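You operate a simulated robot arm through the tools that you are given. There is no shell and no other tool.

Carry out the task below with a simulated two-armed robot. There is one attempt and no reset: what you move stays moved.

JOB
Screw the lid back on the blue jar.

It is judged by the outcome, as a careful person would: the job done as asked, and still so three seconds after it is handed in. It fails if anything else is knocked over, pushed out of place, dropped, spilled or broken. Lids that push on must go on centred and level and be pressed home; caps that screw on are set level and turned clockwise until they are tight.

ROBOT AND FRAMES
Two 7-joint arms with two-finger parallel grippers on one trunk, on a base that moves. Base frame: it is fixed to the floor where the robot stands at the start and does not move with it; the origin is under the middle of the robot, x ahead of it, y to its left, z up. Readings come in mm, degrees, newtons and seconds.
The left shoulder is at the start at [71, 156, 1005], the right one opposite. Each reaches about 1231 mm from its shoulder. Places, roughly: blue jar [1500, 3250, 1000]. Payload 3.91 kg a hand.
Tool frame (each hand has its own): the origin (TCP) lies between the finger pads and is the grasp point; the fingertips stand 30 mm ahead of it; z points along the fingers, y is the line along which they close. Largest opening 110 mm; finger width 20, thickness 10; the body of the gripper, 48 by 112 mm, starts 55 mm behind the TCP.
Orientation is told as [roll, pitch, yaw] about the base's x, y, z axes, in that order, counted from this pose: with the fingers straight down and closing along the base's y, the tool's x points along the base's -x, its y along +y and its z along -z.

CONTROLS
- The arms move only by the tool step_arm. It takes "left_steps", "right_steps" or both (then of equal length, played together; a hand with none holds still); each is a list of rows, each a list of 7 numbers: the turn, a rotation vector about the tool's x, y, z in units of 90 degrees (1.0 is 90 degrees), then the shift along the tool's x, y, z in units of 400 mm (1.0 is 400 mm), then the closure, from 0 (fully open) to 1 (shut). In form: [[rx, ry, rz, dx, dy, dz, jaw], ...]. A call has 1 to 20 rows; each row is the pose to reach, as a shift and turn from the pose commanded when the call began, along the tool's axes at that moment. A call with a number of a shift or a turn outside -1 to 1 is refused whole. Each row takes 0.2 s and may step no farther than 50 mm and 8.6 degrees from the row before; otherwise, or with a gripper value out of range, the whole call is refused. A pose out of reach is approached as far as the arm can. The call stops where the force on the tool passes 40 N (or 10 N more than at its start, if that is more) or the arm is blocked; 0.2 s more then pass. The fingers move at their own pace (about 108 mm/s each) and stop on an object; they squeeze with about 38 N. The grip force told is the motor's: it shows also when the fingers shut on nothing. Time passes only in rows, and 0.2 s behind the last, so rows that repeat a pose let the fingers close. The reply holds the time, the measured pose of the TCP, the force on the tool along the base axes, the opening and the grip force, in the units named above and with some noise, with the torque about the TCP (base axes, N m) and any sound that the robot's microphone picked up.
- Cameras (640 x 400 px; columns grow to the right, rows downward): "scene" is now at [141.6, 10.1, 1264.7]; the picture's right is [-0.05, -1.00, 0.00], its down [-0.24, 0.01, -0.97] and it looks along [0.97, -0.05, -0.24] (base axes); focal length 273 px, centre (320, 200). "left" rides on the left gripper at [72, -17, -103] in its tool frame; the picture's right is [0.23, 0.97, 0.00], its down [-0.76, 0.18, -0.62] and it looks along [-0.61, 0.14, 0.78] (tool axes); focal length 222 px, centre (320, 200). "right" rides on the right gripper at [72, 17, -103] in its tool frame; the picture's right is [-0.23, 0.97, 0.00], its down [-0.76, -0.18, -0.62] and it looks along [-0.61, -0.14, 0.78] (tool axes); focal length 222 px, centre (320, 200). There is no depth. A picture from a camera that has moved, and an enlarged one, comes with that camera's place and axes in the base frame and with its lens. The place of the scene camera against the robot may be out by one fixed shift of up to 18 mm in any direction.
- snapshot(camera): a new picture of that camera. The clock stands still meanwhile.
- raise_lower(by): slides the trunk up (or, below 0, down) by that many mm; the arms and the scene camera ride with it, the base frame stays. It gives what a move gives, with no picture.
- base_move(legs): drives the robot by 1 to 6 legs, each [ahead, left, turn to the left] in mm, mm and degrees, along the robot's own axes; the way and the turn of a leg run together, so that a leg with both is an arc; at most 1500 mm and 180 degrees a leg. The arms and the cameras ride along, it lands a little off, and it stops where it bumps. It gives what a move gives.
- head_to(pan, tilt): turns the head with the scene camera to pan (to the left, within 86 degrees either way) and tilt (down, from -29 to 69), counted from straight ahead of the robot. It gives what a move gives.
- inspect(camera, box): a new picture of the part [left, top, right, bottom] of that camera's present view, enlarged. The clock stands still meanwhile.
- sign_off(): hands the job in; it is judged then, once.

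Places have to be worked out from the pictures, the camera data and where the tool is seen. Open the grippers and draw the arms clear of the work before you hand the job in, unless the task says otherwise.

The tools are called as a command line: name --argument value ..., lists and objects as JSON in quotes. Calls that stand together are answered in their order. step_arm: Moves the arms, as the interface text tells. Its arguments: {"type":"object","properties":{"left_steps":{"type":"array","items":{"type":"array","items":{"type":"number"}}},"right_steps":{"type":"array","items":{"type":"array","items":{"type":"number"}}}},"required":[]} The other tools are called the same way: raise_lower (by) moves the trunk up or down; base_move (legs) drives the base; head_to (pan, tilt) turns the head that bears the scene camera; snapshot (camera) takes a picture; inspect (camera, box) takes an enlarged picture of a part of a camera's view; sign_off () hands the job in.

At the start:

```text
t: 0.0
left_tool_pos: [857.2, 321.2, 1132.5]
left_tool_rot: [0.0, 0.0, 0.0]
left_ft_force: [0.1, 0.3, 0.0]
left_moment: [-0.02, 0.0, 0.0]
left_grip_width: 110.1
left_grip_force: 0.1
right_tool_pos: [679.1, -248.2, 1206.7]
right_tool_rot: [0.0, 0.0, 0.1]
right_ft_force: [1.0, -0.3, -0.2]
right_moment: [0.02, -0.01, -0.02]
right_grip_width: 110.1
right_grip_force: 0.0
trunk travel left (down, up): [-450.0, 490.0]
robot x, y, heading: [5.3, -1.2, -0.2]
head pan, tilt (commanded): [-3.1, 14.0]
```

scene: 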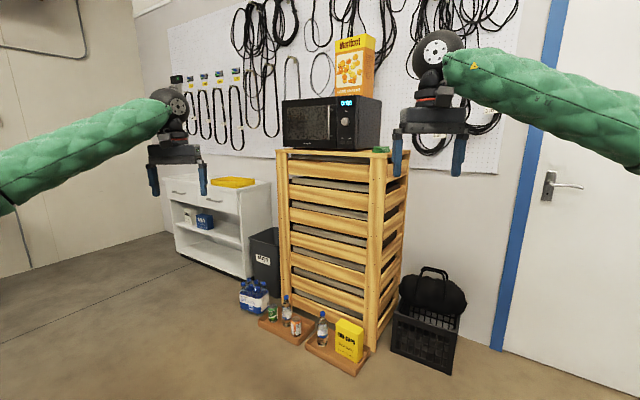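
right: 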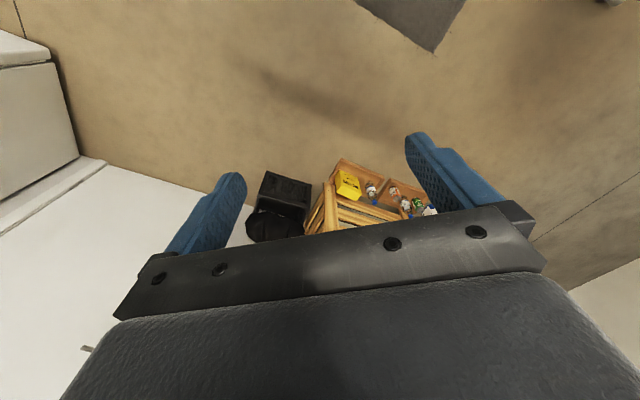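
left: 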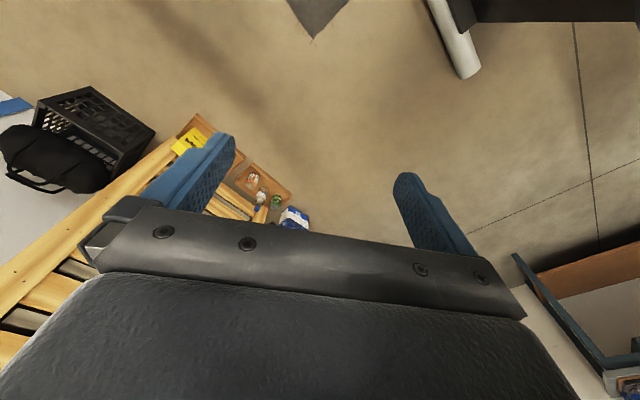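

The jar is said to be far to the left, near [1500, 3250, 1000]. I'll turn the head left to look at that area.

head_to --pan 65 --tilt 10

```text
t: 1.4
left_tool_pos: [857.0, 322.4, 1132.4]
left_tool_rot: [0.0, 0.0, 0.0]
left_ft_force: [-0.2, 0.8, -0.9]
left_moment: [-0.01, 0.01, -0.01]
left_grip_width: 110.0
left_grip_force: 0.0
right_tool_pos: [679.3, -248.3, 1208.3]
right_tool_rot: [0.0, -0.1, 0.0]
right_ft_force: [0.2, -0.1, 0.2]
right_moment: [0.02, -0.01, 0.0]
right_grip_width: 110.1
right_grip_force: 0.0
trunk travel left (down, up): [-450.0, 490.0]
robot x, y, heading: [-3.4, 0.1, 0.2]
head pan, tilt (commanded): [65.0, 10.0]
```

The head has turned; now I take a picture of the left side.

snapshot --camera "scene"

```text
taken
camera scene: at [87.7, 99.3, 1271.2], right [0.91, -0.42, 0.0], down [-0.07, -0.16, -0.98], along [0.42, 0.89, -0.17], focal length 273 px, centre (320, 200)
```

scene: 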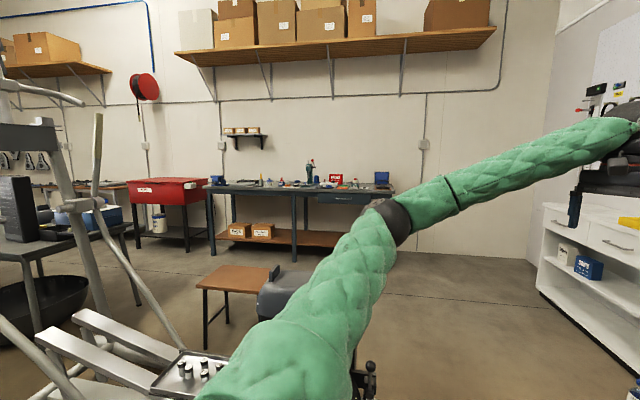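

The bench at the back holds several items. I'll enlarge that section.

inspect --camera "scene" --box '[200, 140, 410, 271]'

inspect --camera "scene" --box '[240, 150, 340, 212]'

```text
3.05 times, centred on (305, 206) of scene
camera zoom: at [87.7, 99.3, 1271.2], right [0.91, -0.42, 0.0], down [-0.07, -0.16, -0.98], along [0.42, 0.89, -0.17], focal length 832 px, centre (366, 183)
```

zoom: 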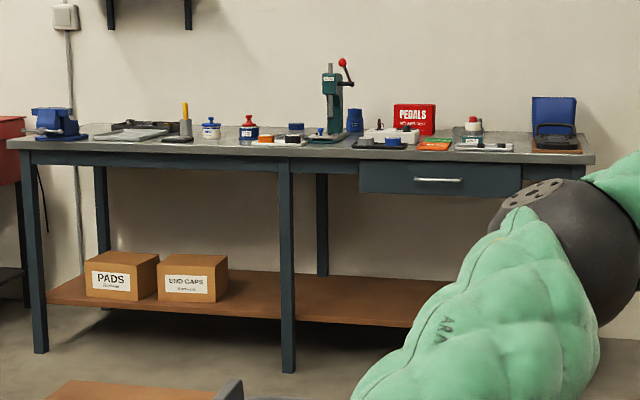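

```text
6.40 times, centred on (290, 181) of scene
camera zoom: at [87.7, 99.3, 1271.2], right [0.91, -0.42, 0.0], down [-0.07, -0.16, -0.98], along [0.42, 0.89, -0.17], focal length 1746 px, centre (512, 322)
```

zoom: 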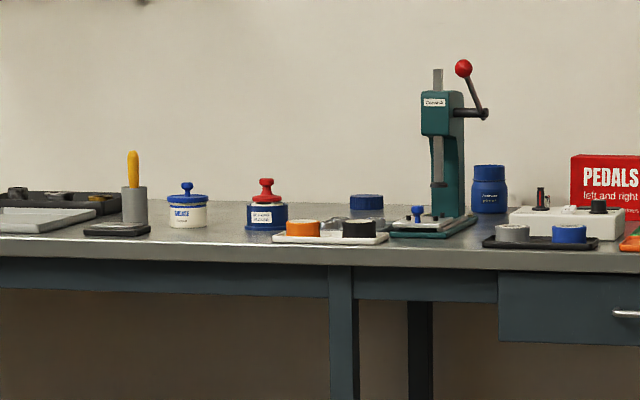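

The bench has several jars and loose lids; a closer look is needed. First I check the floor and obstacles on the route.

head_to --pan 86 --tilt 30

snapshot --camera "scene"

head_to --pan 40 --tilt 30

snapshot --camera "scene"

```text
t: 2.2
left_tool_pos: [856.5, 320.8, 1132.9]
left_tool_rot: [0.0, 0.0, 0.0]
left_ft_force: [-0.2, 0.0, -0.7]
left_moment: [0.06, 0.0, 0.0]
left_grip_width: 110.2
left_grip_force: 0.0
right_tool_pos: [679.0, -248.1, 1207.0]
right_tool_rot: [0.1, 0.1, 0.0]
right_ft_force: [0.0, -0.3, 0.1]
right_moment: [-0.03, -0.01, 0.0]
right_grip_width: 110.1
right_grip_force: 0.0
trunk travel left (down, up): [-450.0, 490.0]
robot x, y, heading: [2.5, 3.8, 0.2]
head pan, tilt (commanded): [85.9, 30.0]
```

```text
taken
camera scene: at [54.8, 105.3, 1239.0], right [1.0, -0.07, 0.0], down [-0.04, -0.5, -0.87], along [0.06, 0.86, -0.5], focal length 273 px, centre (320, 200)
```

scene: 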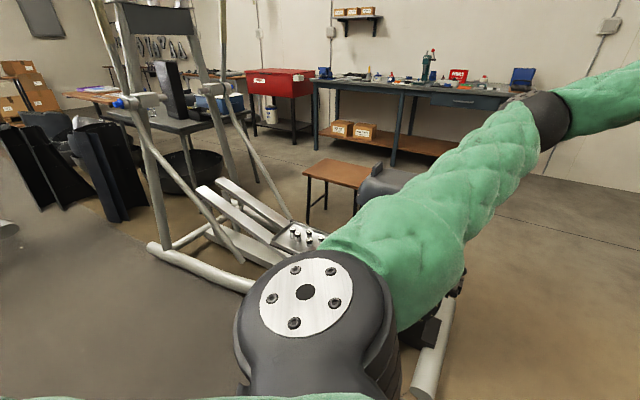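

```text
t: 3.4
left_tool_pos: [858.0, 321.6, 1133.3]
left_tool_rot: [-0.1, -0.1, -0.1]
left_ft_force: [0.3, 0.0, 0.4]
left_moment: [0.0, 0.02, 0.02]
left_grip_width: 109.9
left_grip_force: 0.1
right_tool_pos: [680.0, -247.1, 1207.6]
right_tool_rot: [-0.1, 0.1, 0.0]
right_ft_force: [0.2, 0.0, -0.8]
right_moment: [-0.01, 0.02, -0.01]
right_grip_width: 110.0
right_grip_force: 0.1
trunk travel left (down, up): [-450.0, 490.0]
robot x, y, heading: [-2.7, -2.6, 0.2]
head pan, tilt (commanded): [40.0, 30.0]
```

```text
taken
camera scene: at [117.6, 73.3, 1238.9], right [0.64, -0.77, 0.0], down [-0.38, -0.32, -0.87], along [0.66, 0.56, -0.5], focal length 273 px, centre (320, 200)
```

scene: 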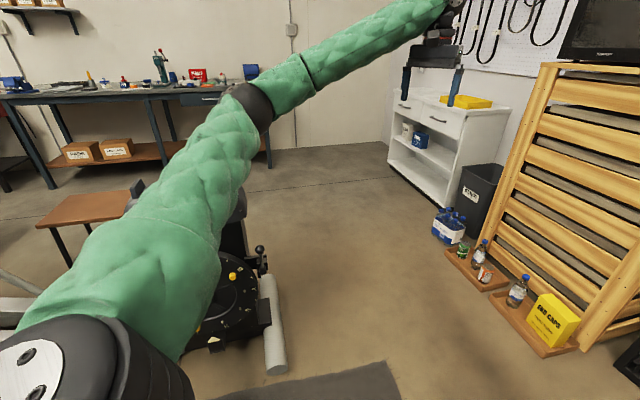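

The bench runs along the back wall at about 53° to my x axis, and an exercise machine stands to my left. I'll check the right side, since I plan to move ahead-right first and then turn.

head_to --pan -55 --tilt 30

snapshot --camera "scene"

head_to --pan 0 --tilt 40

snapshot --camera "scene"

```text
t: 5.1
left_tool_pos: [858.4, 321.2, 1131.7]
left_tool_rot: [-0.1, 0.0, 0.0]
left_ft_force: [0.0, -0.3, -0.6]
left_moment: [0.01, 0.03, -0.01]
left_grip_width: 110.1
left_grip_force: 0.0
right_tool_pos: [679.5, -247.6, 1207.2]
right_tool_rot: [0.1, 0.0, 0.0]
right_ft_force: [-1.4, -0.4, -0.9]
right_moment: [0.01, 0.01, -0.03]
right_grip_width: 109.8
right_grip_force: 0.0
trunk travel left (down, up): [-450.0, 490.0]
robot x, y, heading: [2.1, 0.5, 0.1]
head pan, tilt (commanded): [-55.0, 30.0]
```

```text
taken
camera scene: at [100.3, -59.0, 1238.9], right [-0.82, -0.57, 0.0], down [-0.29, 0.41, -0.87], along [0.5, -0.71, -0.5], focal length 273 px, centre (320, 200)
```

scene: 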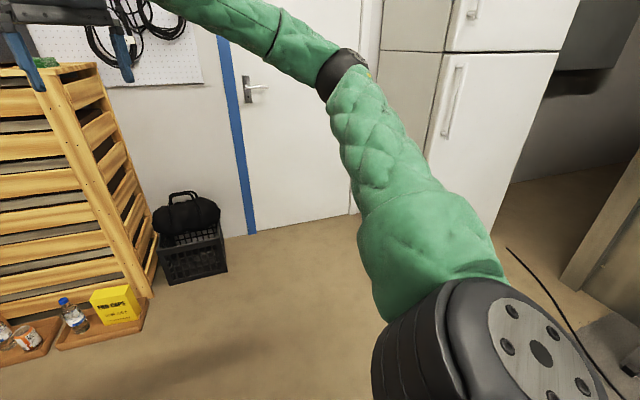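

```text
t: 6.3
left_tool_pos: [857.7, 321.4, 1132.2]
left_tool_rot: [-0.1, 0.0, 0.0]
left_ft_force: [0.5, -0.2, 0.0]
left_moment: [0.0, 0.0, -0.01]
left_grip_width: 109.9
left_grip_force: 0.0
right_tool_pos: [680.5, -247.7, 1206.6]
right_tool_rot: [-0.1, 0.1, 0.0]
right_ft_force: [-0.5, -1.2, -0.1]
right_moment: [-0.02, -0.02, -0.02]
right_grip_width: 110.0
right_grip_force: 0.1
trunk travel left (down, up): [-450.0, 490.0]
robot x, y, heading: [0.5, 0.1, 0.0]
head pan, tilt (commanded): [0.0, 40.0]
```

```text
taken
camera scene: at [133.4, 15.0, 1223.5], right [0.0, -1.0, 0.0], down [-0.64, 0.0, -0.77], along [0.77, 0.0, -0.64], focal length 273 px, centre (320, 200)
```

scene: 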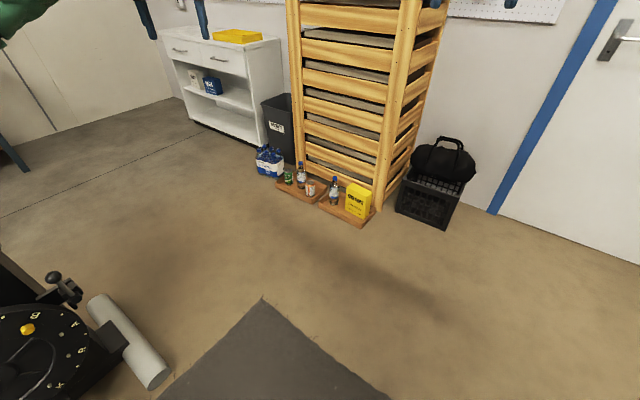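

The floor ahead-right is clear. I raise the trunk so the hands clear tall things, then shift to ahead-right and turn to face the bench (heading ≈53°).

raise_lower --by 300

base_move --legs '[[300, -300, 0], [0, 0, 53]]'

head_to --pan 30 --tilt 30

snapshot --camera "scene"

```text
t: 9.3
left_tool_pos: [857.9, 322.2, 1432.6]
left_tool_rot: [0.1, 0.1, -0.1]
left_ft_force: [-0.4, -0.4, -0.5]
left_moment: [0.0, 0.01, 0.02]
left_grip_width: 109.8
left_grip_force: 0.1
right_tool_pos: [679.5, -248.4, 1507.0]
right_tool_rot: [0.0, 0.0, 0.0]
right_ft_force: [-0.4, -0.6, 0.1]
right_moment: [-0.02, -0.02, -0.01]
right_grip_width: 110.2
right_grip_force: 0.0
trunk travel left (down, up): [-750.0, 190.0]
robot x, y, heading: [0.6, 0.8, -0.0]
head pan, tilt (commanded): [0.0, 40.0]
```

```text
t: 14.3
left_tool_pos: [558.0, 578.6, 1432.5]
left_tool_rot: [0.0, 0.0, 53.1]
left_ft_force: [-0.9, 0.5, -0.9]
left_moment: [-0.03, 0.01, 0.01]
left_grip_width: 110.0
left_grip_force: 0.0
right_tool_pos: [906.4, 93.8, 1507.9]
right_tool_rot: [0.0, 0.1, 53.2]
right_ft_force: [-0.1, 0.0, 0.4]
right_moment: [-0.03, 0.0, -0.02]
right_grip_width: 110.0
right_grip_force: 0.0
trunk travel left (down, up): [-750.0, 190.0]
robot x, y, heading: [298.8, -302.7, 53.2]
head pan, tilt (commanded): [0.0, 40.0]
```

```text
t: 15.2
left_tool_pos: [557.7, 579.4, 1433.5]
left_tool_rot: [0.0, 0.0, 53.1]
left_ft_force: [0.9, 0.1, -0.1]
left_moment: [0.01, 0.02, 0.0]
left_grip_width: 109.9
left_grip_force: 0.1
right_tool_pos: [907.0, 94.6, 1507.8]
right_tool_rot: [0.0, 0.0, 53.1]
right_ft_force: [0.2, -1.7, 0.2]
right_moment: [-0.02, 0.0, -0.01]
right_grip_width: 110.0
right_grip_force: 0.1
trunk travel left (down, up): [-750.0, 190.0]
robot x, y, heading: [300.3, -302.7, 52.8]
head pan, tilt (commanded): [30.0, 30.0]
```

```text
taken
camera scene: at [339.3, -154.9, 1538.9], right [0.99, -0.12, 0.0], down [-0.06, -0.5, -0.87], along [0.1, 0.86, -0.5], focal length 273 px, centre (320, 200)
```

scene: 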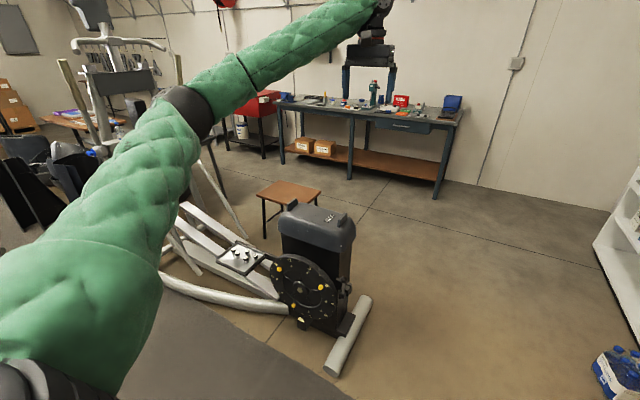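

The machine is low and its stabiliser bar ends near [830, 1092]; the corridor to its right is clear. I drive along it towards the bench, staying a bit to the right.

base_move --legs '[[1200, -150, 0], [1200, 0, 0]]'

head_to --pan 50 --tilt 30

snapshot --camera "scene"

```text
t: 27.0
left_tool_pos: [2091.4, 2424.6, 1431.6]
left_tool_rot: [0.0, 0.0, 53.8]
left_ft_force: [-1.1, 0.4, -0.2]
left_moment: [0.0, 0.0, 0.02]
left_grip_width: 109.9
left_grip_force: 0.0
right_tool_pos: [2445.8, 1945.1, 1507.6]
right_tool_rot: [0.0, 0.0, 53.8]
right_ft_force: [-0.4, -0.8, -0.8]
right_moment: [0.0, 0.0, -0.02]
right_grip_width: 110.0
right_grip_force: 0.1
trunk travel left (down, up): [-750.0, 190.0]
robot x, y, heading: [1842.4, 1540.7, 53.6]
head pan, tilt (commanded): [30.0, 30.0]
```

```text
t: 27.9
left_tool_pos: [2090.6, 2424.2, 1431.9]
left_tool_rot: [0.0, -0.1, 53.8]
left_ft_force: [-0.5, -0.3, -0.1]
left_moment: [-0.04, -0.04, -0.02]
left_grip_width: 110.2
left_grip_force: 0.1
right_tool_pos: [2446.0, 1944.7, 1507.0]
right_tool_rot: [0.0, 0.0, 53.7]
right_ft_force: [-0.2, 0.3, 0.5]
right_moment: [-0.01, 0.0, 0.03]
right_grip_width: 110.2
right_grip_force: 0.0
trunk travel left (down, up): [-750.0, 190.0]
robot x, y, heading: [1843.6, 1545.0, 53.4]
head pan, tilt (commanded): [50.0, 30.0]
```

```text
taken
camera scene: at [1850.5, 1686.8, 1538.9], right [0.97, 0.24, 0.0], down [0.12, -0.49, -0.87], along [-0.21, 0.84, -0.5], focal length 273 px, centre (320, 200)
```

scene: 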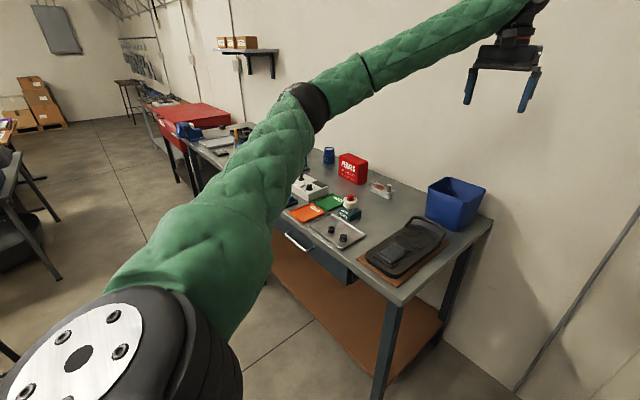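

The bench top is now in view, and I place the blue jar near [1510, 3270]. I move a little closer and strafe left along the bench with the hands kept high.

base_move --legs '[[80, 0, 0], [0, 1200, 0]]'

head_to --pan 0 --tilt 45

snapshot --camera "scene"

snapshot --camera "left"

snapshot --camera "right"

```text
t: 34.5
left_tool_pos: [1181.9, 3186.7, 1432.2]
left_tool_rot: [0.0, 0.0, 54.0]
left_ft_force: [0.3, 0.8, -0.4]
left_moment: [0.0, -0.02, 0.01]
left_grip_width: 110.1
left_grip_force: 0.0
right_tool_pos: [1536.9, 2705.0, 1508.0]
right_tool_rot: [0.0, 0.0, 53.9]
right_ft_force: [0.2, 0.6, -0.7]
right_moment: [0.0, -0.01, 0.0]
right_grip_width: 110.1
right_grip_force: 0.0
trunk travel left (down, up): [-750.0, 190.0]
robot x, y, heading: [938.6, 2308.4, 53.9]
head pan, tilt (commanded): [50.0, 30.0]
```

```text
t: 35.7
left_tool_pos: [1181.8, 3186.2, 1432.9]
left_tool_rot: [0.0, 0.0, 53.9]
left_ft_force: [0.2, 0.4, -1.0]
left_moment: [0.0, -0.01, -0.01]
left_grip_width: 110.2
left_grip_force: 0.2
right_tool_pos: [1538.2, 2706.1, 1508.3]
right_tool_rot: [0.0, 0.0, 53.8]
right_ft_force: [-0.3, 0.8, -0.7]
right_moment: [0.03, 0.04, -0.02]
right_grip_width: 110.0
right_grip_force: 0.1
trunk travel left (down, up): [-750.0, 190.0]
robot x, y, heading: [932.2, 2303.6, 53.8]
head pan, tilt (commanded): [0.0, 45.0]
```

```text
taken
camera scene: at [1011.9, 2426.3, 1516.3], right [0.81, -0.59, 0.0], down [-0.42, -0.57, -0.71], along [0.42, 0.57, -0.71], focal length 273 px, centre (320, 200)
```

scene: 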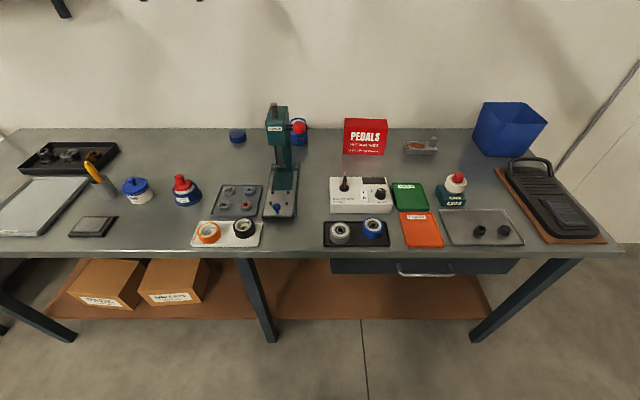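

```text
taken
camera left: at [1151.8, 3117.9, 1536.3], right [-0.92, 0.39, 0.0], down [0.31, 0.72, 0.62], along [0.24, 0.57, -0.78], focal length 222 px, centre (320, 200)
```

left: 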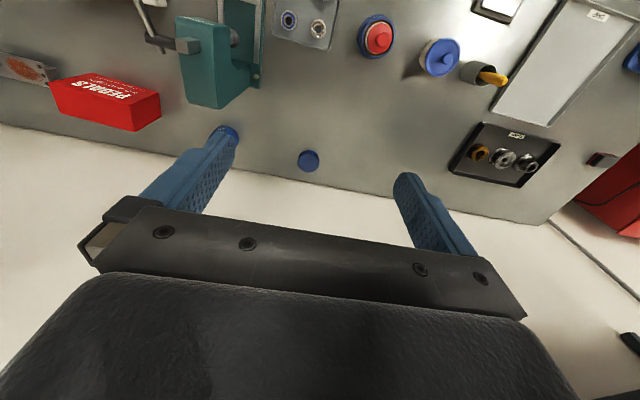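

```text
taken
camera right: at [1482.3, 2657.4, 1609.5], right [-0.65, 0.76, 0.0], down [0.59, 0.51, 0.62], along [0.47, 0.41, -0.78], focal length 222 px, centre (320, 200)
```

right: 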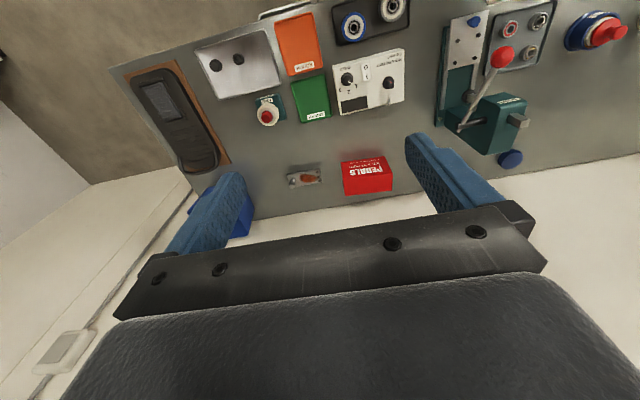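

The scene shows the jar partly behind the press, a blue round lid-like item to its left, and other jars. I'll enlarge these to identify the jar and its lid.

inspect --camera "scene" --box '[210, 90, 330, 165]'

inspect --camera "scene" --box '[60, 140, 330, 260]'

inspect --camera "left" --box '[150, 0, 550, 200]'

inspect --camera "right" --box '[400, 0, 640, 200]'

```text
5.33 times, centred on (270, 128) of scene
camera zoom: at [1011.9, 2426.3, 1516.3], right [0.81, -0.59, 0.0], down [-0.42, -0.57, -0.71], along [0.42, 0.57, -0.71], focal length 1455 px, centre (587, 587)
```

zoom: 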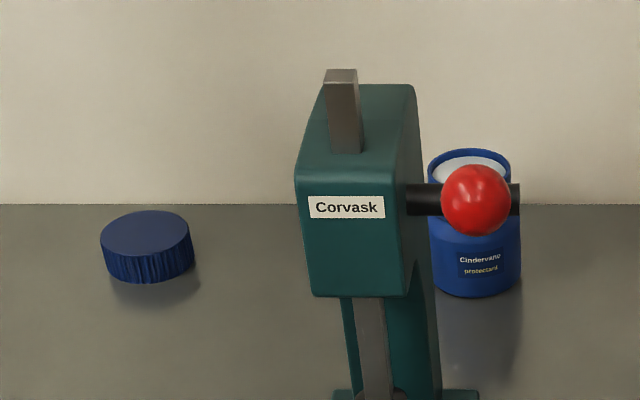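

```text
2.37 times, centred on (195, 200) of scene
camera zoom: at [1011.9, 2426.3, 1516.3], right [0.81, -0.59, 0.0], down [-0.42, -0.57, -0.71], along [0.42, 0.57, -0.71], focal length 647 px, centre (616, 200)
```

zoom: 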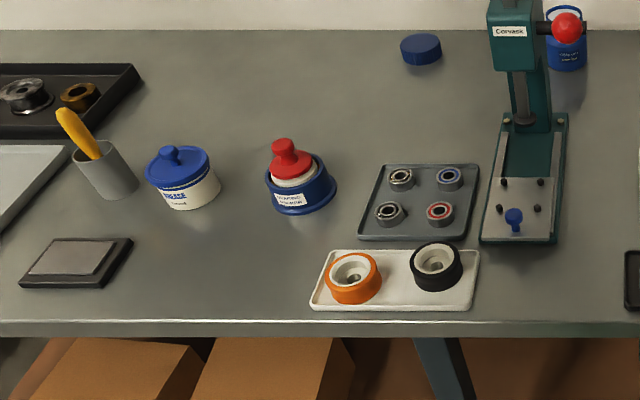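

```text
1.60 times, centred on (350, 100) of left
camera zoom: at [1151.8, 3117.9, 1536.3], right [-0.92, 0.39, 0.0], down [0.31, 0.72, 0.62], along [0.24, 0.57, -0.78], focal length 355 px, centre (272, 360)
```

zoom: 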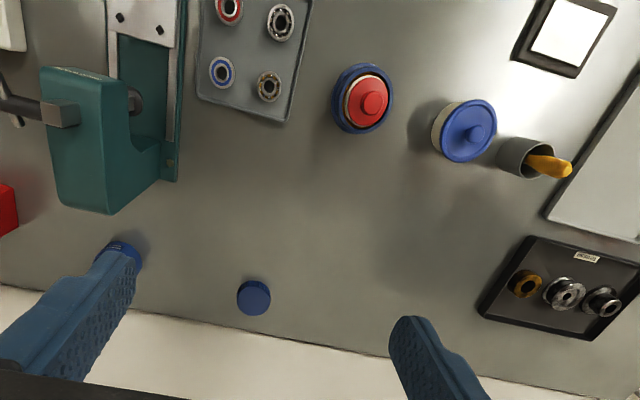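

```text
2.00 times, centred on (520, 100) of right
camera zoom: at [1482.3, 2657.4, 1609.5], right [-0.65, 0.76, 0.0], down [0.59, 0.51, 0.62], along [0.47, 0.41, -0.78], focal length 444 px, centre (-80, 400)
```

zoom: 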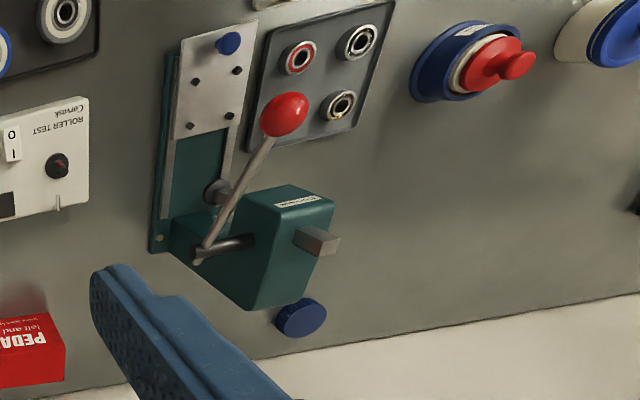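

The open blue "Cindervane" jar stands behind the press near [1513, 3272] and its ribbed blue screw lid lies near [1317, 3413]. I check my base footprint against the bench before driving closer.

head_to --pan 0 --tilt 69

snapshot --camera "scene"

```text
t: 36.6
left_tool_pos: [1182.4, 3186.8, 1432.0]
left_tool_rot: [0.0, 0.0, 53.9]
left_ft_force: [0.3, 0.8, -0.6]
left_moment: [0.02, -0.03, -0.01]
left_grip_width: 109.7
left_grip_force: 0.1
right_tool_pos: [1537.7, 2706.8, 1506.6]
right_tool_rot: [0.0, -0.1, 53.9]
right_ft_force: [0.4, -0.4, -0.3]
right_moment: [0.02, 0.01, -0.03]
right_grip_width: 109.9
right_grip_force: 0.1
trunk travel left (down, up): [-750.0, 190.0]
robot x, y, heading: [937.3, 2306.1, 54.0]
head pan, tilt (commanded): [0.0, 68.8]
```

```text
taken
camera scene: at [997.1, 2405.7, 1487.5], right [0.81, -0.59, 0.0], down [-0.55, -0.75, -0.36], along [0.21, 0.29, -0.93], focal length 273 px, centre (320, 200)
```

scene: 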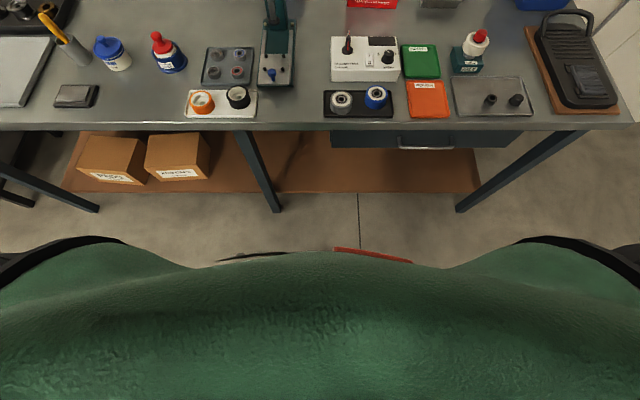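

The base front reaches roughly 380 mm ahead, and the bench legs are ~620 mm ahead, so I can go about 165 mm closer. I also shift 215 mm to the left so that both arms can work on the jar.

base_move --legs '[[0, 215, 0], [165, 0, 0]]'

head_to --pan -10 --tilt 38

snapshot --camera "scene"

snapshot --camera "right"

snapshot --camera "left"

```text
t: 39.3
left_tool_pos: [1104.0, 3445.1, 1434.8]
left_tool_rot: [0.1, -0.1, 54.0]
left_ft_force: [-0.6, -0.3, -0.9]
left_moment: [-0.03, -0.03, -0.03]
left_grip_width: 110.0
left_grip_force: 0.0
right_tool_pos: [1460.1, 2965.7, 1508.0]
right_tool_rot: [0.0, -0.1, 53.9]
right_ft_force: [0.3, -0.4, -0.4]
right_moment: [0.03, 0.03, -0.03]
right_grip_width: 110.0
right_grip_force: 0.0
trunk travel left (down, up): [-750.0, 190.0]
robot x, y, heading: [860.3, 2562.4, 54.1]
head pan, tilt (commanded): [0.0, 68.8]
```

```text
t: 40.3
left_tool_pos: [1104.1, 3446.3, 1433.8]
left_tool_rot: [0.0, 0.0, 53.9]
left_ft_force: [-0.1, -0.5, 0.4]
left_moment: [0.0, -0.01, -0.01]
left_grip_width: 109.8
left_grip_force: 0.1
right_tool_pos: [1460.1, 2967.3, 1507.3]
right_tool_rot: [-0.1, 0.0, 53.8]
right_ft_force: [-0.2, -0.4, 0.0]
right_moment: [0.01, 0.03, 0.01]
right_grip_width: 109.8
right_grip_force: 0.1
trunk travel left (down, up): [-750.0, 190.0]
robot x, y, heading: [856.6, 2563.0, 53.9]
head pan, tilt (commanded): [-10.0, 38.0]
```

```text
taken
camera scene: at [948.7, 2680.5, 1526.5], right [0.69, -0.72, 0.0], down [-0.44, -0.43, -0.79], along [0.57, 0.55, -0.62], focal length 273 px, centre (320, 200)
```

scene: 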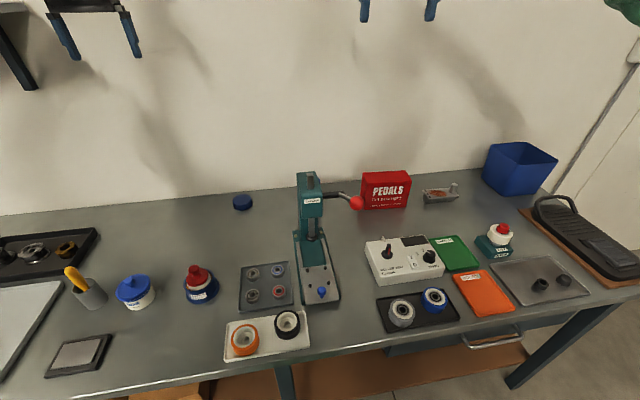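

```text
taken
camera right: at [1404.7, 2917.6, 1610.1], right [-0.65, 0.76, 0.0], down [0.59, 0.51, 0.62], along [0.47, 0.41, -0.78], focal length 222 px, centre (320, 200)
```

right: 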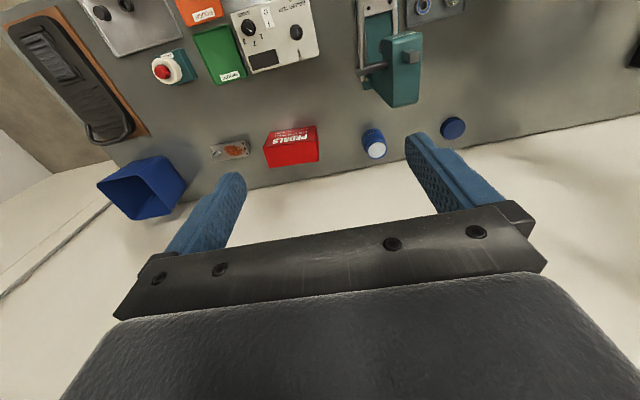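

```text
taken
camera left: at [1073.8, 3377.9, 1537.2], right [-0.92, 0.39, 0.0], down [0.3, 0.72, 0.62], along [0.24, 0.57, -0.78], focal length 222 px, centre (320, 200)
```

left: 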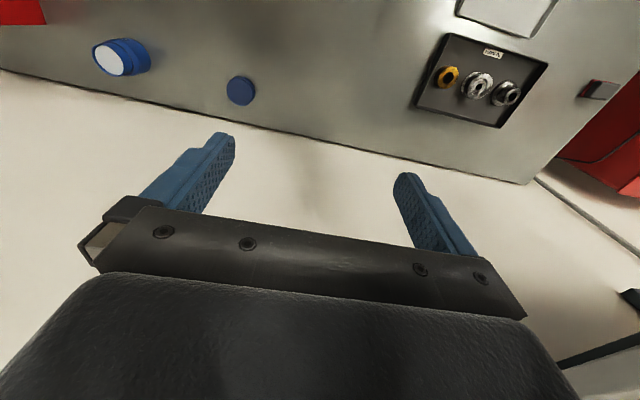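

Both hand cameras now see the jar and the lid. I enlarge those views to triangulate.

inspect --camera "right" --box '[340, 60, 500, 160]'

inspect --camera "left" --box '[80, 20, 280, 145]'

inspect --camera "scene" --box '[220, 150, 420, 275]'

```text
4.00 times, centred on (420, 110) of right
camera zoom: at [1404.7, 2917.6, 1610.1], right [-0.65, 0.76, 0.0], down [0.59, 0.51, 0.62], along [0.47, 0.41, -0.78], focal length 888 px, centre (-80, 560)
```

zoom: 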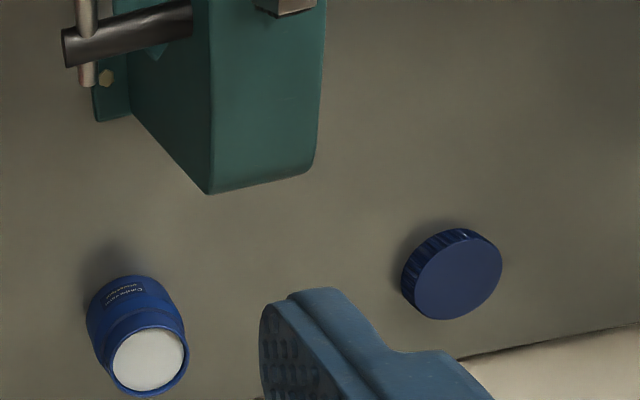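

```text
3.20 times, centred on (180, 82) of left
camera zoom: at [1073.8, 3377.9, 1537.2], right [-0.92, 0.39, 0.0], down [0.3, 0.72, 0.62], along [0.24, 0.57, -0.78], focal length 711 px, centre (768, 576)
```

zoom: 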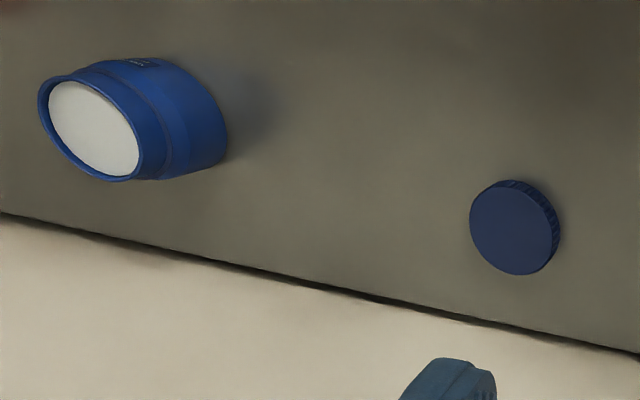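

```text
3.20 times, centred on (320, 212) of scene
camera zoom: at [948.7, 2680.5, 1526.5], right [0.69, -0.72, 0.0], down [-0.44, -0.43, -0.79], along [0.57, 0.55, -0.62], focal length 873 px, centre (320, 160)
```

zoom: 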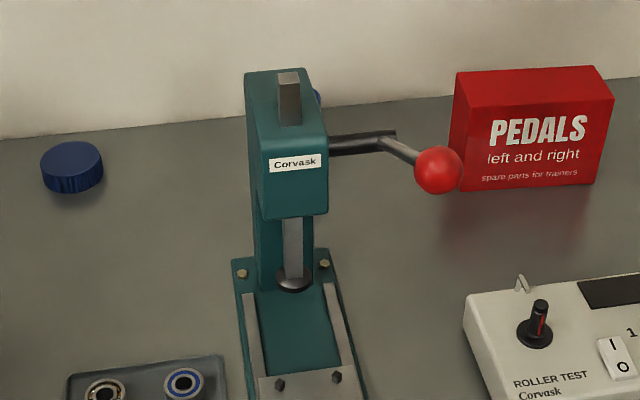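

Triangulating with both hand cameras: jar mouth centre ≈ [1527, 3259, 963], lid top centre ≈ [1327, 3430, ~892], wall ~90–110 mm behind them. Plan: right hand takes the lid from above, left hand steadies the jar from its open left side. I shift the base slightly left and closer first, and raise the trunk some more for clearance over the press.

base_move --legs '[[0, 60, 0], [35, 0, -0.5]]'

raise_lower --by 60

```text
t: 41.7
left_tool_pos: [1079.1, 3497.1, 1443.1]
left_tool_rot: [0.1, -0.4, 53.5]
left_ft_force: [0.6, -0.4, 1.1]
left_moment: [0.07, 0.01, 0.03]
left_grip_width: 110.2
left_grip_force: 0.1
right_tool_pos: [1432.2, 3014.5, 1513.9]
right_tool_rot: [0.1, -0.4, 53.5]
right_ft_force: [0.0, -0.6, 0.0]
right_moment: [0.08, -0.04, 0.02]
right_grip_width: 109.9
right_grip_force: 0.1
trunk travel left (down, up): [-750.0, 190.0]
robot x, y, heading: [835.9, 2626.8, 53.6]
head pan, tilt (commanded): [-10.0, 38.0]
```

```text
t: 42.7
left_tool_pos: [1080.9, 3508.7, 1493.3]
left_tool_rot: [0.1, -0.2, 53.5]
left_ft_force: [-0.7, -0.2, 0.2]
left_moment: [-0.01, 0.0, -0.02]
left_grip_width: 109.9
left_grip_force: 0.1
right_tool_pos: [1434.7, 3026.3, 1567.4]
right_tool_rot: [0.0, -0.2, 53.6]
right_ft_force: [-0.9, -0.2, 0.2]
right_moment: [0.01, -0.03, 0.0]
right_grip_width: 109.9
right_grip_force: 0.1
trunk travel left (down, up): [-810.0, 130.0]
robot x, y, heading: [834.8, 2627.5, 53.6]
head pan, tilt (commanded): [-10.0, 38.0]
```

The readings wobbled a little after the drive; I wait briefly with a null move and read the settled poses.

step_arm --left_steps '[[0, 0, 0, 0, 0, 0, 0], [0, 0, 0, 0, 0, 0, 0], [0, 0, 0, 0, 0, 0, 0]]' --right_steps '[[0, 0, 0, 0, 0, 0, 0], [0, 0, 0, 0, 0, 0, 0], [0, 0, 0, 0, 0, 0, 0]]'

snapshot --camera "scene"

snapshot --camera "left"

snapshot --camera "right"

```text
t: 43.5
left_tool_pos: [1082.0, 3506.6, 1494.9]
left_tool_rot: [0.0, 0.0, 53.5]
left_ft_force: [0.8, -1.2, 0.2]
left_moment: [-0.01, -0.02, -0.02]
left_grip_width: 110.0
left_grip_force: 0.1
right_tool_pos: [1436.2, 3025.6, 1568.5]
right_tool_rot: [0.1, -0.1, 53.5]
right_ft_force: [0.4, -0.6, 0.1]
right_moment: [-0.02, -0.01, -0.01]
right_grip_width: 110.0
right_grip_force: 0.0
trunk travel left (down, up): [-810.0, 130.0]
robot x, y, heading: [827.5, 2629.1, 53.6]
head pan, tilt (commanded): [-10.0, 38.0]
```

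```text
taken
camera scene: at [921.8, 2742.0, 1586.6], right [0.69, -0.72, 0.0], down [-0.45, -0.42, -0.79], along [0.57, 0.54, -0.62], focal length 273 px, centre (320, 200)
```

scene: 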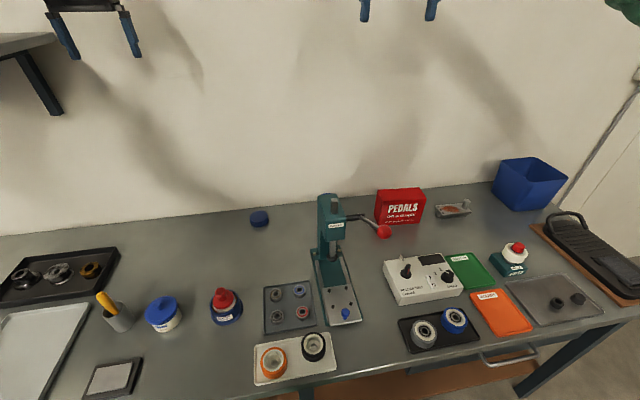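

```text
taken
camera left: at [1050.8, 3438.0, 1598.6], right [-0.92, 0.4, 0.0], down [0.31, 0.72, 0.63], along [0.25, 0.57, -0.78], focal length 222 px, centre (320, 200)
```

left: 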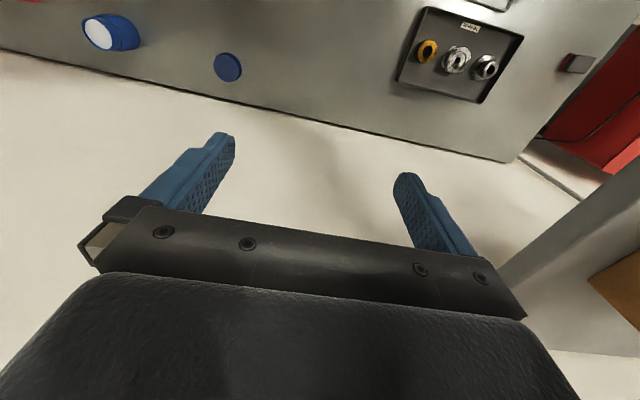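

```text
taken
camera right: at [1379.3, 2975.4, 1670.8], right [-0.65, 0.76, 0.0], down [0.6, 0.51, 0.62], along [0.47, 0.41, -0.78], focal length 222 px, centre (320, 200)
```

right: 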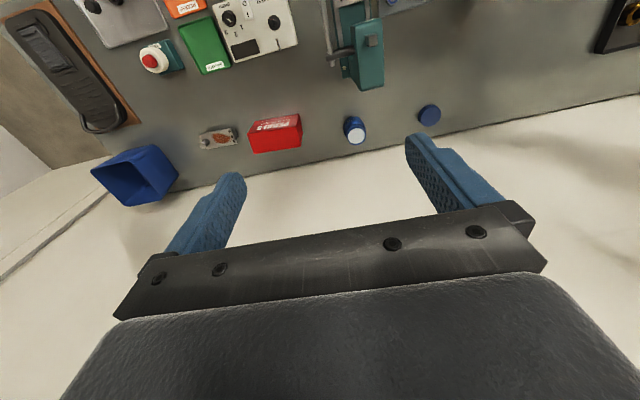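

Settled: robot at ~[828, 2629], heading 53.6°. I now bring the right hand over the lid at z≈1200, pre-turned 60° counter-clockwise (for later clockwise strokes), and pull the left hand back 120 mm to leave room.

step_arm --right_steps '[[0, 0, -0.051, -0.05, 0.063, 0.071, 0], [0, 0, -0.103, -0.1, 0.126, 0.142, 0], [0, 0, -0.154, -0.15, 0.189, 0.213, 0], [0, 0, -0.205, -0.2, 0.253, 0.283, 0], [0, 0, -0.257, -0.25, 0.316, 0.354, 0], [0, 0, -0.308, -0.3, 0.379, 0.425, 0], [0, 0, -0.359, -0.351, 0.442, 0.496, 0], [0, 0, -0.41, -0.401, 0.505, 0.567, 0], [0, 0, -0.462, -0.451, 0.568, 0.638, 0], [0, 0, -0.513, -0.501, 0.632, 0.708, 0], [0, 0, -0.564, -0.551, 0.695, 0.779, 0], [0, 0, -0.616, -0.601, 0.758, 0.85, 0], [0, 0, -0.667, -0.651, 0.821, 0.921, 0], [0, 0, -0.667, -0.651, 0.821, 0.921, 0]]' --left_steps '[[0, 0, 0, 0.06, 0, 0, 0], [0, 0, 0, 0.12, 0, 0, 0], [0, 0, 0, 0.18, 0, 0, 0], [0, 0, 0, 0.24, 0, 0, 0], [0, 0, 0, 0.3, 0, 0, 0], [0, 0, 0, 0.3, 0, 0, 0], [0, 0, 0, 0.3, 0, 0, 0], [0, 0, 0, 0.3, 0, 0, 0], [0, 0, 0, 0.3, 0, 0, 0], [0, 0, 0, 0.3, 0, 0, 0], [0, 0, 0, 0.3, 0, 0, 0], [0, 0, 0, 0.3, 0, 0, 0], [0, 0, 0, 0.3, 0, 0, 0], [0, 0, 0, 0.3, 0, 0, 0]]'

snapshot --camera "scene"

snapshot --camera "right"

snapshot --camera "left"

```text
t: 46.5
left_tool_pos: [1009.3, 3411.7, 1493.2]
left_tool_rot: [0.0, -0.1, 53.4]
left_ft_force: [-0.1, 0.6, 0.3]
left_moment: [0.01, -0.01, -0.01]
left_grip_width: 110.0
left_grip_force: 0.0
right_tool_pos: [1342.7, 3360.8, 1264.4]
right_tool_rot: [-0.1, -0.1, 103.2]
right_ft_force: [0.3, -0.2, -0.1]
right_moment: [-0.06, 0.02, 0.0]
right_grip_width: 110.2
right_grip_force: 0.0
right hand out of reach, approached as far as the arm can: row 11, 12, 13, 14
trunk travel left (down, up): [-810.0, 130.0]
robot x, y, heading: [830.9, 2625.1, 53.7]
head pan, tilt (commanded): [-10.0, 38.0]
```

```text
taken
camera scene: at [921.7, 2743.4, 1586.5], right [0.69, -0.72, 0.0], down [-0.45, -0.43, -0.79], along [0.57, 0.54, -0.62], focal length 273 px, centre (320, 200)
```

scene: 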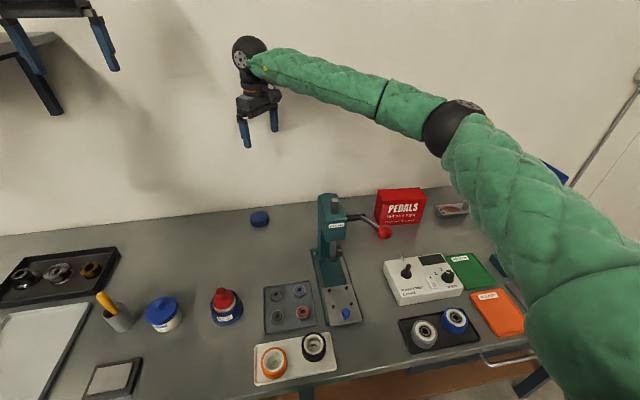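

```text
taken
camera right: at [1344.5, 3285.5, 1365.6], right [-1.0, 0.0, 0.0], down [0.0, 0.78, 0.62], along [0.0, 0.62, -0.78], focal length 222 px, centre (320, 200)
```

right: 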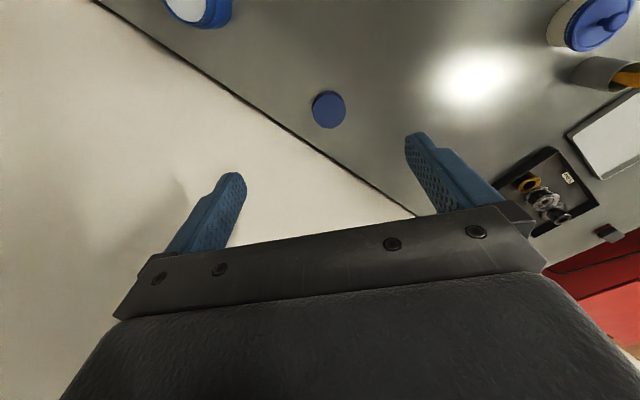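

```text
taken
camera left: at [978.5, 3342.4, 1597.4], right [-0.92, 0.4, 0.0], down [0.31, 0.72, 0.62], along [0.25, 0.57, -0.78], focal length 222 px, centre (320, 200)
```

left: 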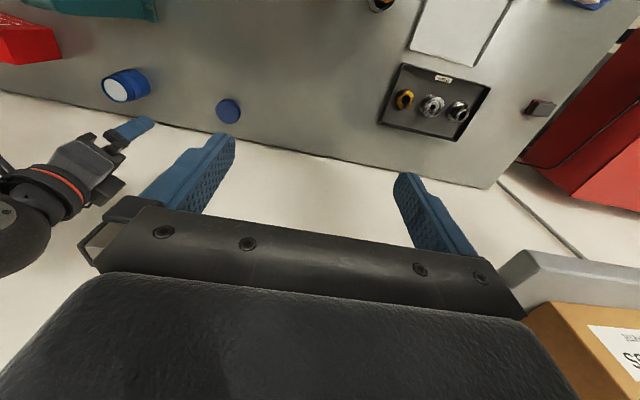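

The right hand reached only ~50° of pre-turn before running out (probably a wrist limit), with the TCP near [1343, 3361, 1264]. I rotate it back clockwise 45° and see where it settles.

step_arm --right_steps '[[0, 0, 0.09, 0, 0, 0, 0], [0, 0, 0.18, 0, 0, 0, 0], [0, 0, 0.27, 0, 0, 0, 0], [0, 0, 0.36, 0, 0, 0, 0], [0, 0, 0.45, 0, 0, 0, 0], [0, 0, 0.5, 0, 0, 0, 0], [0, 0, 0.5, 0, 0, 0, 0]]'

```text
t: 48.1
left_tool_pos: [1009.1, 3410.6, 1494.2]
left_tool_rot: [-0.1, 0.0, 53.6]
left_ft_force: [0.1, 0.1, 0.0]
left_moment: [0.03, -0.02, 0.01]
left_grip_width: 110.1
left_grip_force: 0.0
right_tool_pos: [1345.2, 3362.7, 1264.4]
right_tool_rot: [0.0, -0.1, 58.0]
right_ft_force: [0.0, -0.9, -0.2]
right_moment: [0.02, 0.06, -0.02]
right_grip_width: 109.8
right_grip_force: 0.1
trunk travel left (down, up): [-810.0, 130.0]
robot x, y, heading: [833.1, 2627.3, 53.5]
head pan, tilt (commanded): [-10.0, 38.0]
```

Rotation back to yaw 58° worked and the position held. Now I move to just above the lid at z≈1130 to test reach and see it in the right camera.

step_arm --right_steps '[[0, 0, 0, -0.03, 0.032, 0.084, 0], [0, 0, 0, -0.06, 0.064, 0.168, 0], [0, 0, 0, -0.09, 0.096, 0.251, 0], [0, 0, 0, -0.119, 0.128, 0.335, 0], [0, 0, 0, -0.119, 0.128, 0.335, 0]]'

snapshot --camera "right"

inspect --camera "left" --box '[60, 50, 300, 200]'

snapshot --camera "scene"

```text
t: 49.3
left_tool_pos: [1009.1, 3409.7, 1494.1]
left_tool_rot: [0.0, -0.2, 53.4]
left_ft_force: [-0.7, 0.3, 0.8]
left_moment: [0.03, -0.01, -0.03]
left_grip_width: 110.0
left_grip_force: 0.1
right_tool_pos: [1325.7, 3429.3, 1131.8]
right_tool_rot: [0.0, -0.1, 58.3]
right_ft_force: [0.6, -1.0, 0.7]
right_moment: [0.02, 0.01, 0.03]
right_grip_width: 109.9
right_grip_force: 0.0
trunk travel left (down, up): [-810.0, 130.0]
robot x, y, heading: [831.9, 2625.4, 53.6]
head pan, tilt (commanded): [-10.0, 38.0]
```

```text
taken
camera right: at [1274.7, 3375.7, 1232.7], right [-0.71, 0.71, 0.0], down [0.55, 0.55, 0.62], along [0.44, 0.44, -0.78], focal length 222 px, centre (320, 200)
```

right: 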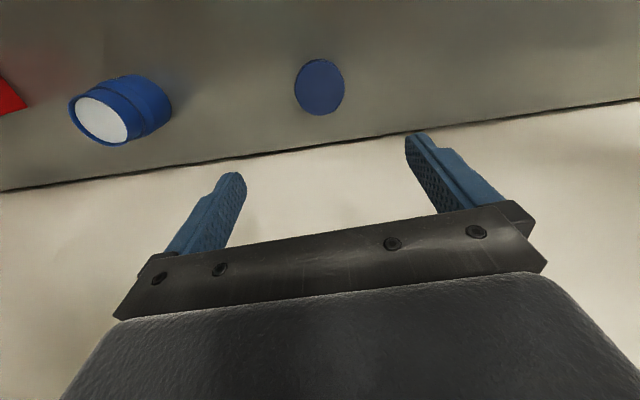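

```text
2.67 times, centred on (180, 125) of left
camera zoom: at [978.9, 3341.1, 1598.0], right [-0.92, 0.4, 0.0], down [0.31, 0.72, 0.62], along [0.25, 0.57, -0.78], focal length 592 px, centre (693, 400)
```

zoom: 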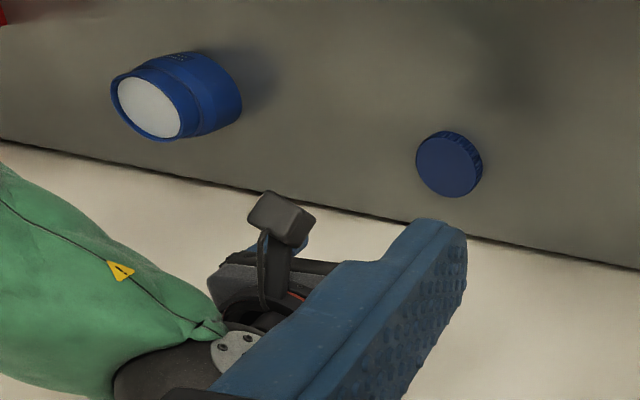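

```text
taken
camera scene: at [922.0, 2742.1, 1586.6], right [0.69, -0.72, 0.0], down [-0.45, -0.42, -0.79], along [0.57, 0.54, -0.62], focal length 273 px, centre (320, 200)
```

scene: 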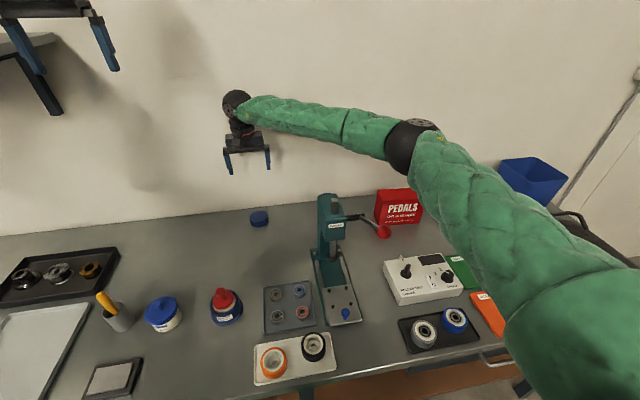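

The lid sits directly beneath the right TCP (triangulated ≈ [1327, 3428], top z≈888). I descend to z≈935 with fingers open around it.

step_arm --right_steps '[[0, 0, 0, 0, -0.001, 0.1, 0], [0, 0, 0, 0, -0.002, 0.2, 0], [0, 0, 0, 0, -0.003, 0.3, 0], [0, 0, 0, 0, -0.004, 0.4, 0], [0, 0, 0, 0, -0.005, 0.49, 0], [0, 0, 0, 0, -0.005, 0.49, 0]]'

snapshot --camera "right"

inspect --camera "scene" --box '[200, 140, 360, 240]'

inspect --camera "left" --box '[60, 50, 300, 200]'

```text
t: 50.7
left_tool_pos: [1009.2, 3409.6, 1494.6]
left_tool_rot: [0.0, -0.1, 53.5]
left_ft_force: [0.2, -0.1, 0.2]
left_moment: [0.0, -0.02, 0.03]
left_grip_width: 110.0
left_grip_force: 0.1
right_tool_pos: [1326.1, 3429.3, 935.4]
right_tool_rot: [0.0, -0.2, 58.1]
right_ft_force: [0.3, 0.2, -0.4]
right_moment: [0.02, 0.03, 0.0]
right_grip_width: 110.0
right_grip_force: 0.0
trunk travel left (down, up): [-810.0, 130.0]
robot x, y, heading: [826.7, 2629.3, 53.5]
head pan, tilt (commanded): [-10.0, 38.0]
```

```text
taken
camera right: at [1274.9, 3375.4, 1037.7], right [-0.71, 0.71, 0.0], down [0.55, 0.55, 0.62], along [0.44, 0.44, -0.78], focal length 222 px, centre (320, 200)
```

right: 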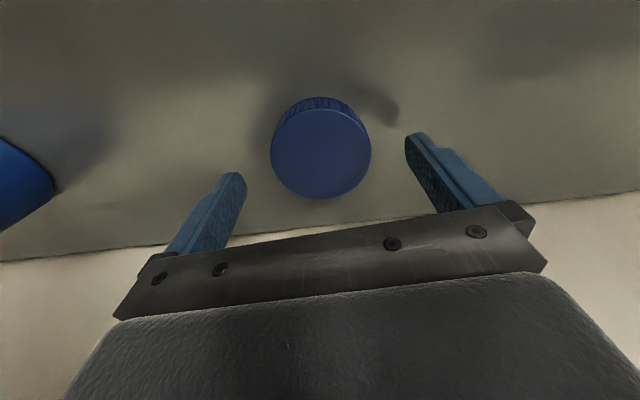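

```text
4.00 times, centred on (280, 190) of scene
camera zoom: at [921.4, 2742.8, 1586.6], right [0.69, -0.72, 0.0], down [-0.45, -0.42, -0.79], along [0.57, 0.54, -0.62], focal length 1092 px, centre (480, 240)
```

zoom: 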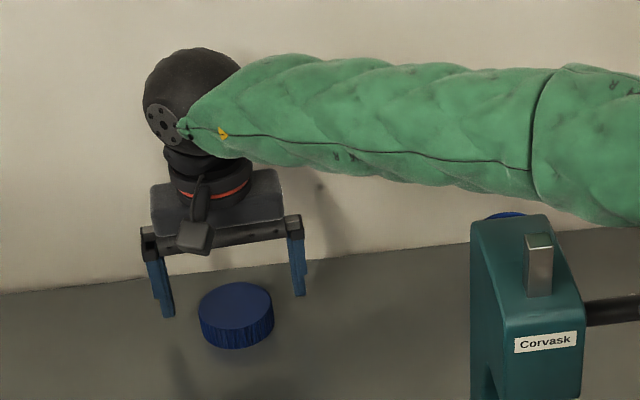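

```text
2.67 times, centred on (180, 125) of left
camera zoom: at [978.3, 3341.8, 1597.7], right [-0.92, 0.4, 0.0], down [0.31, 0.72, 0.62], along [0.25, 0.57, -0.78], focal length 592 px, centre (693, 400)
```

zoom: 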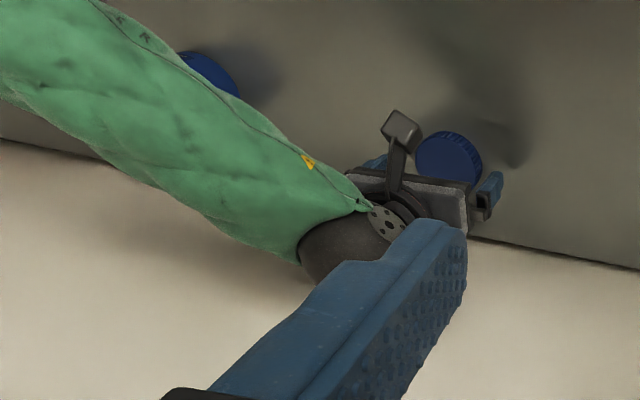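

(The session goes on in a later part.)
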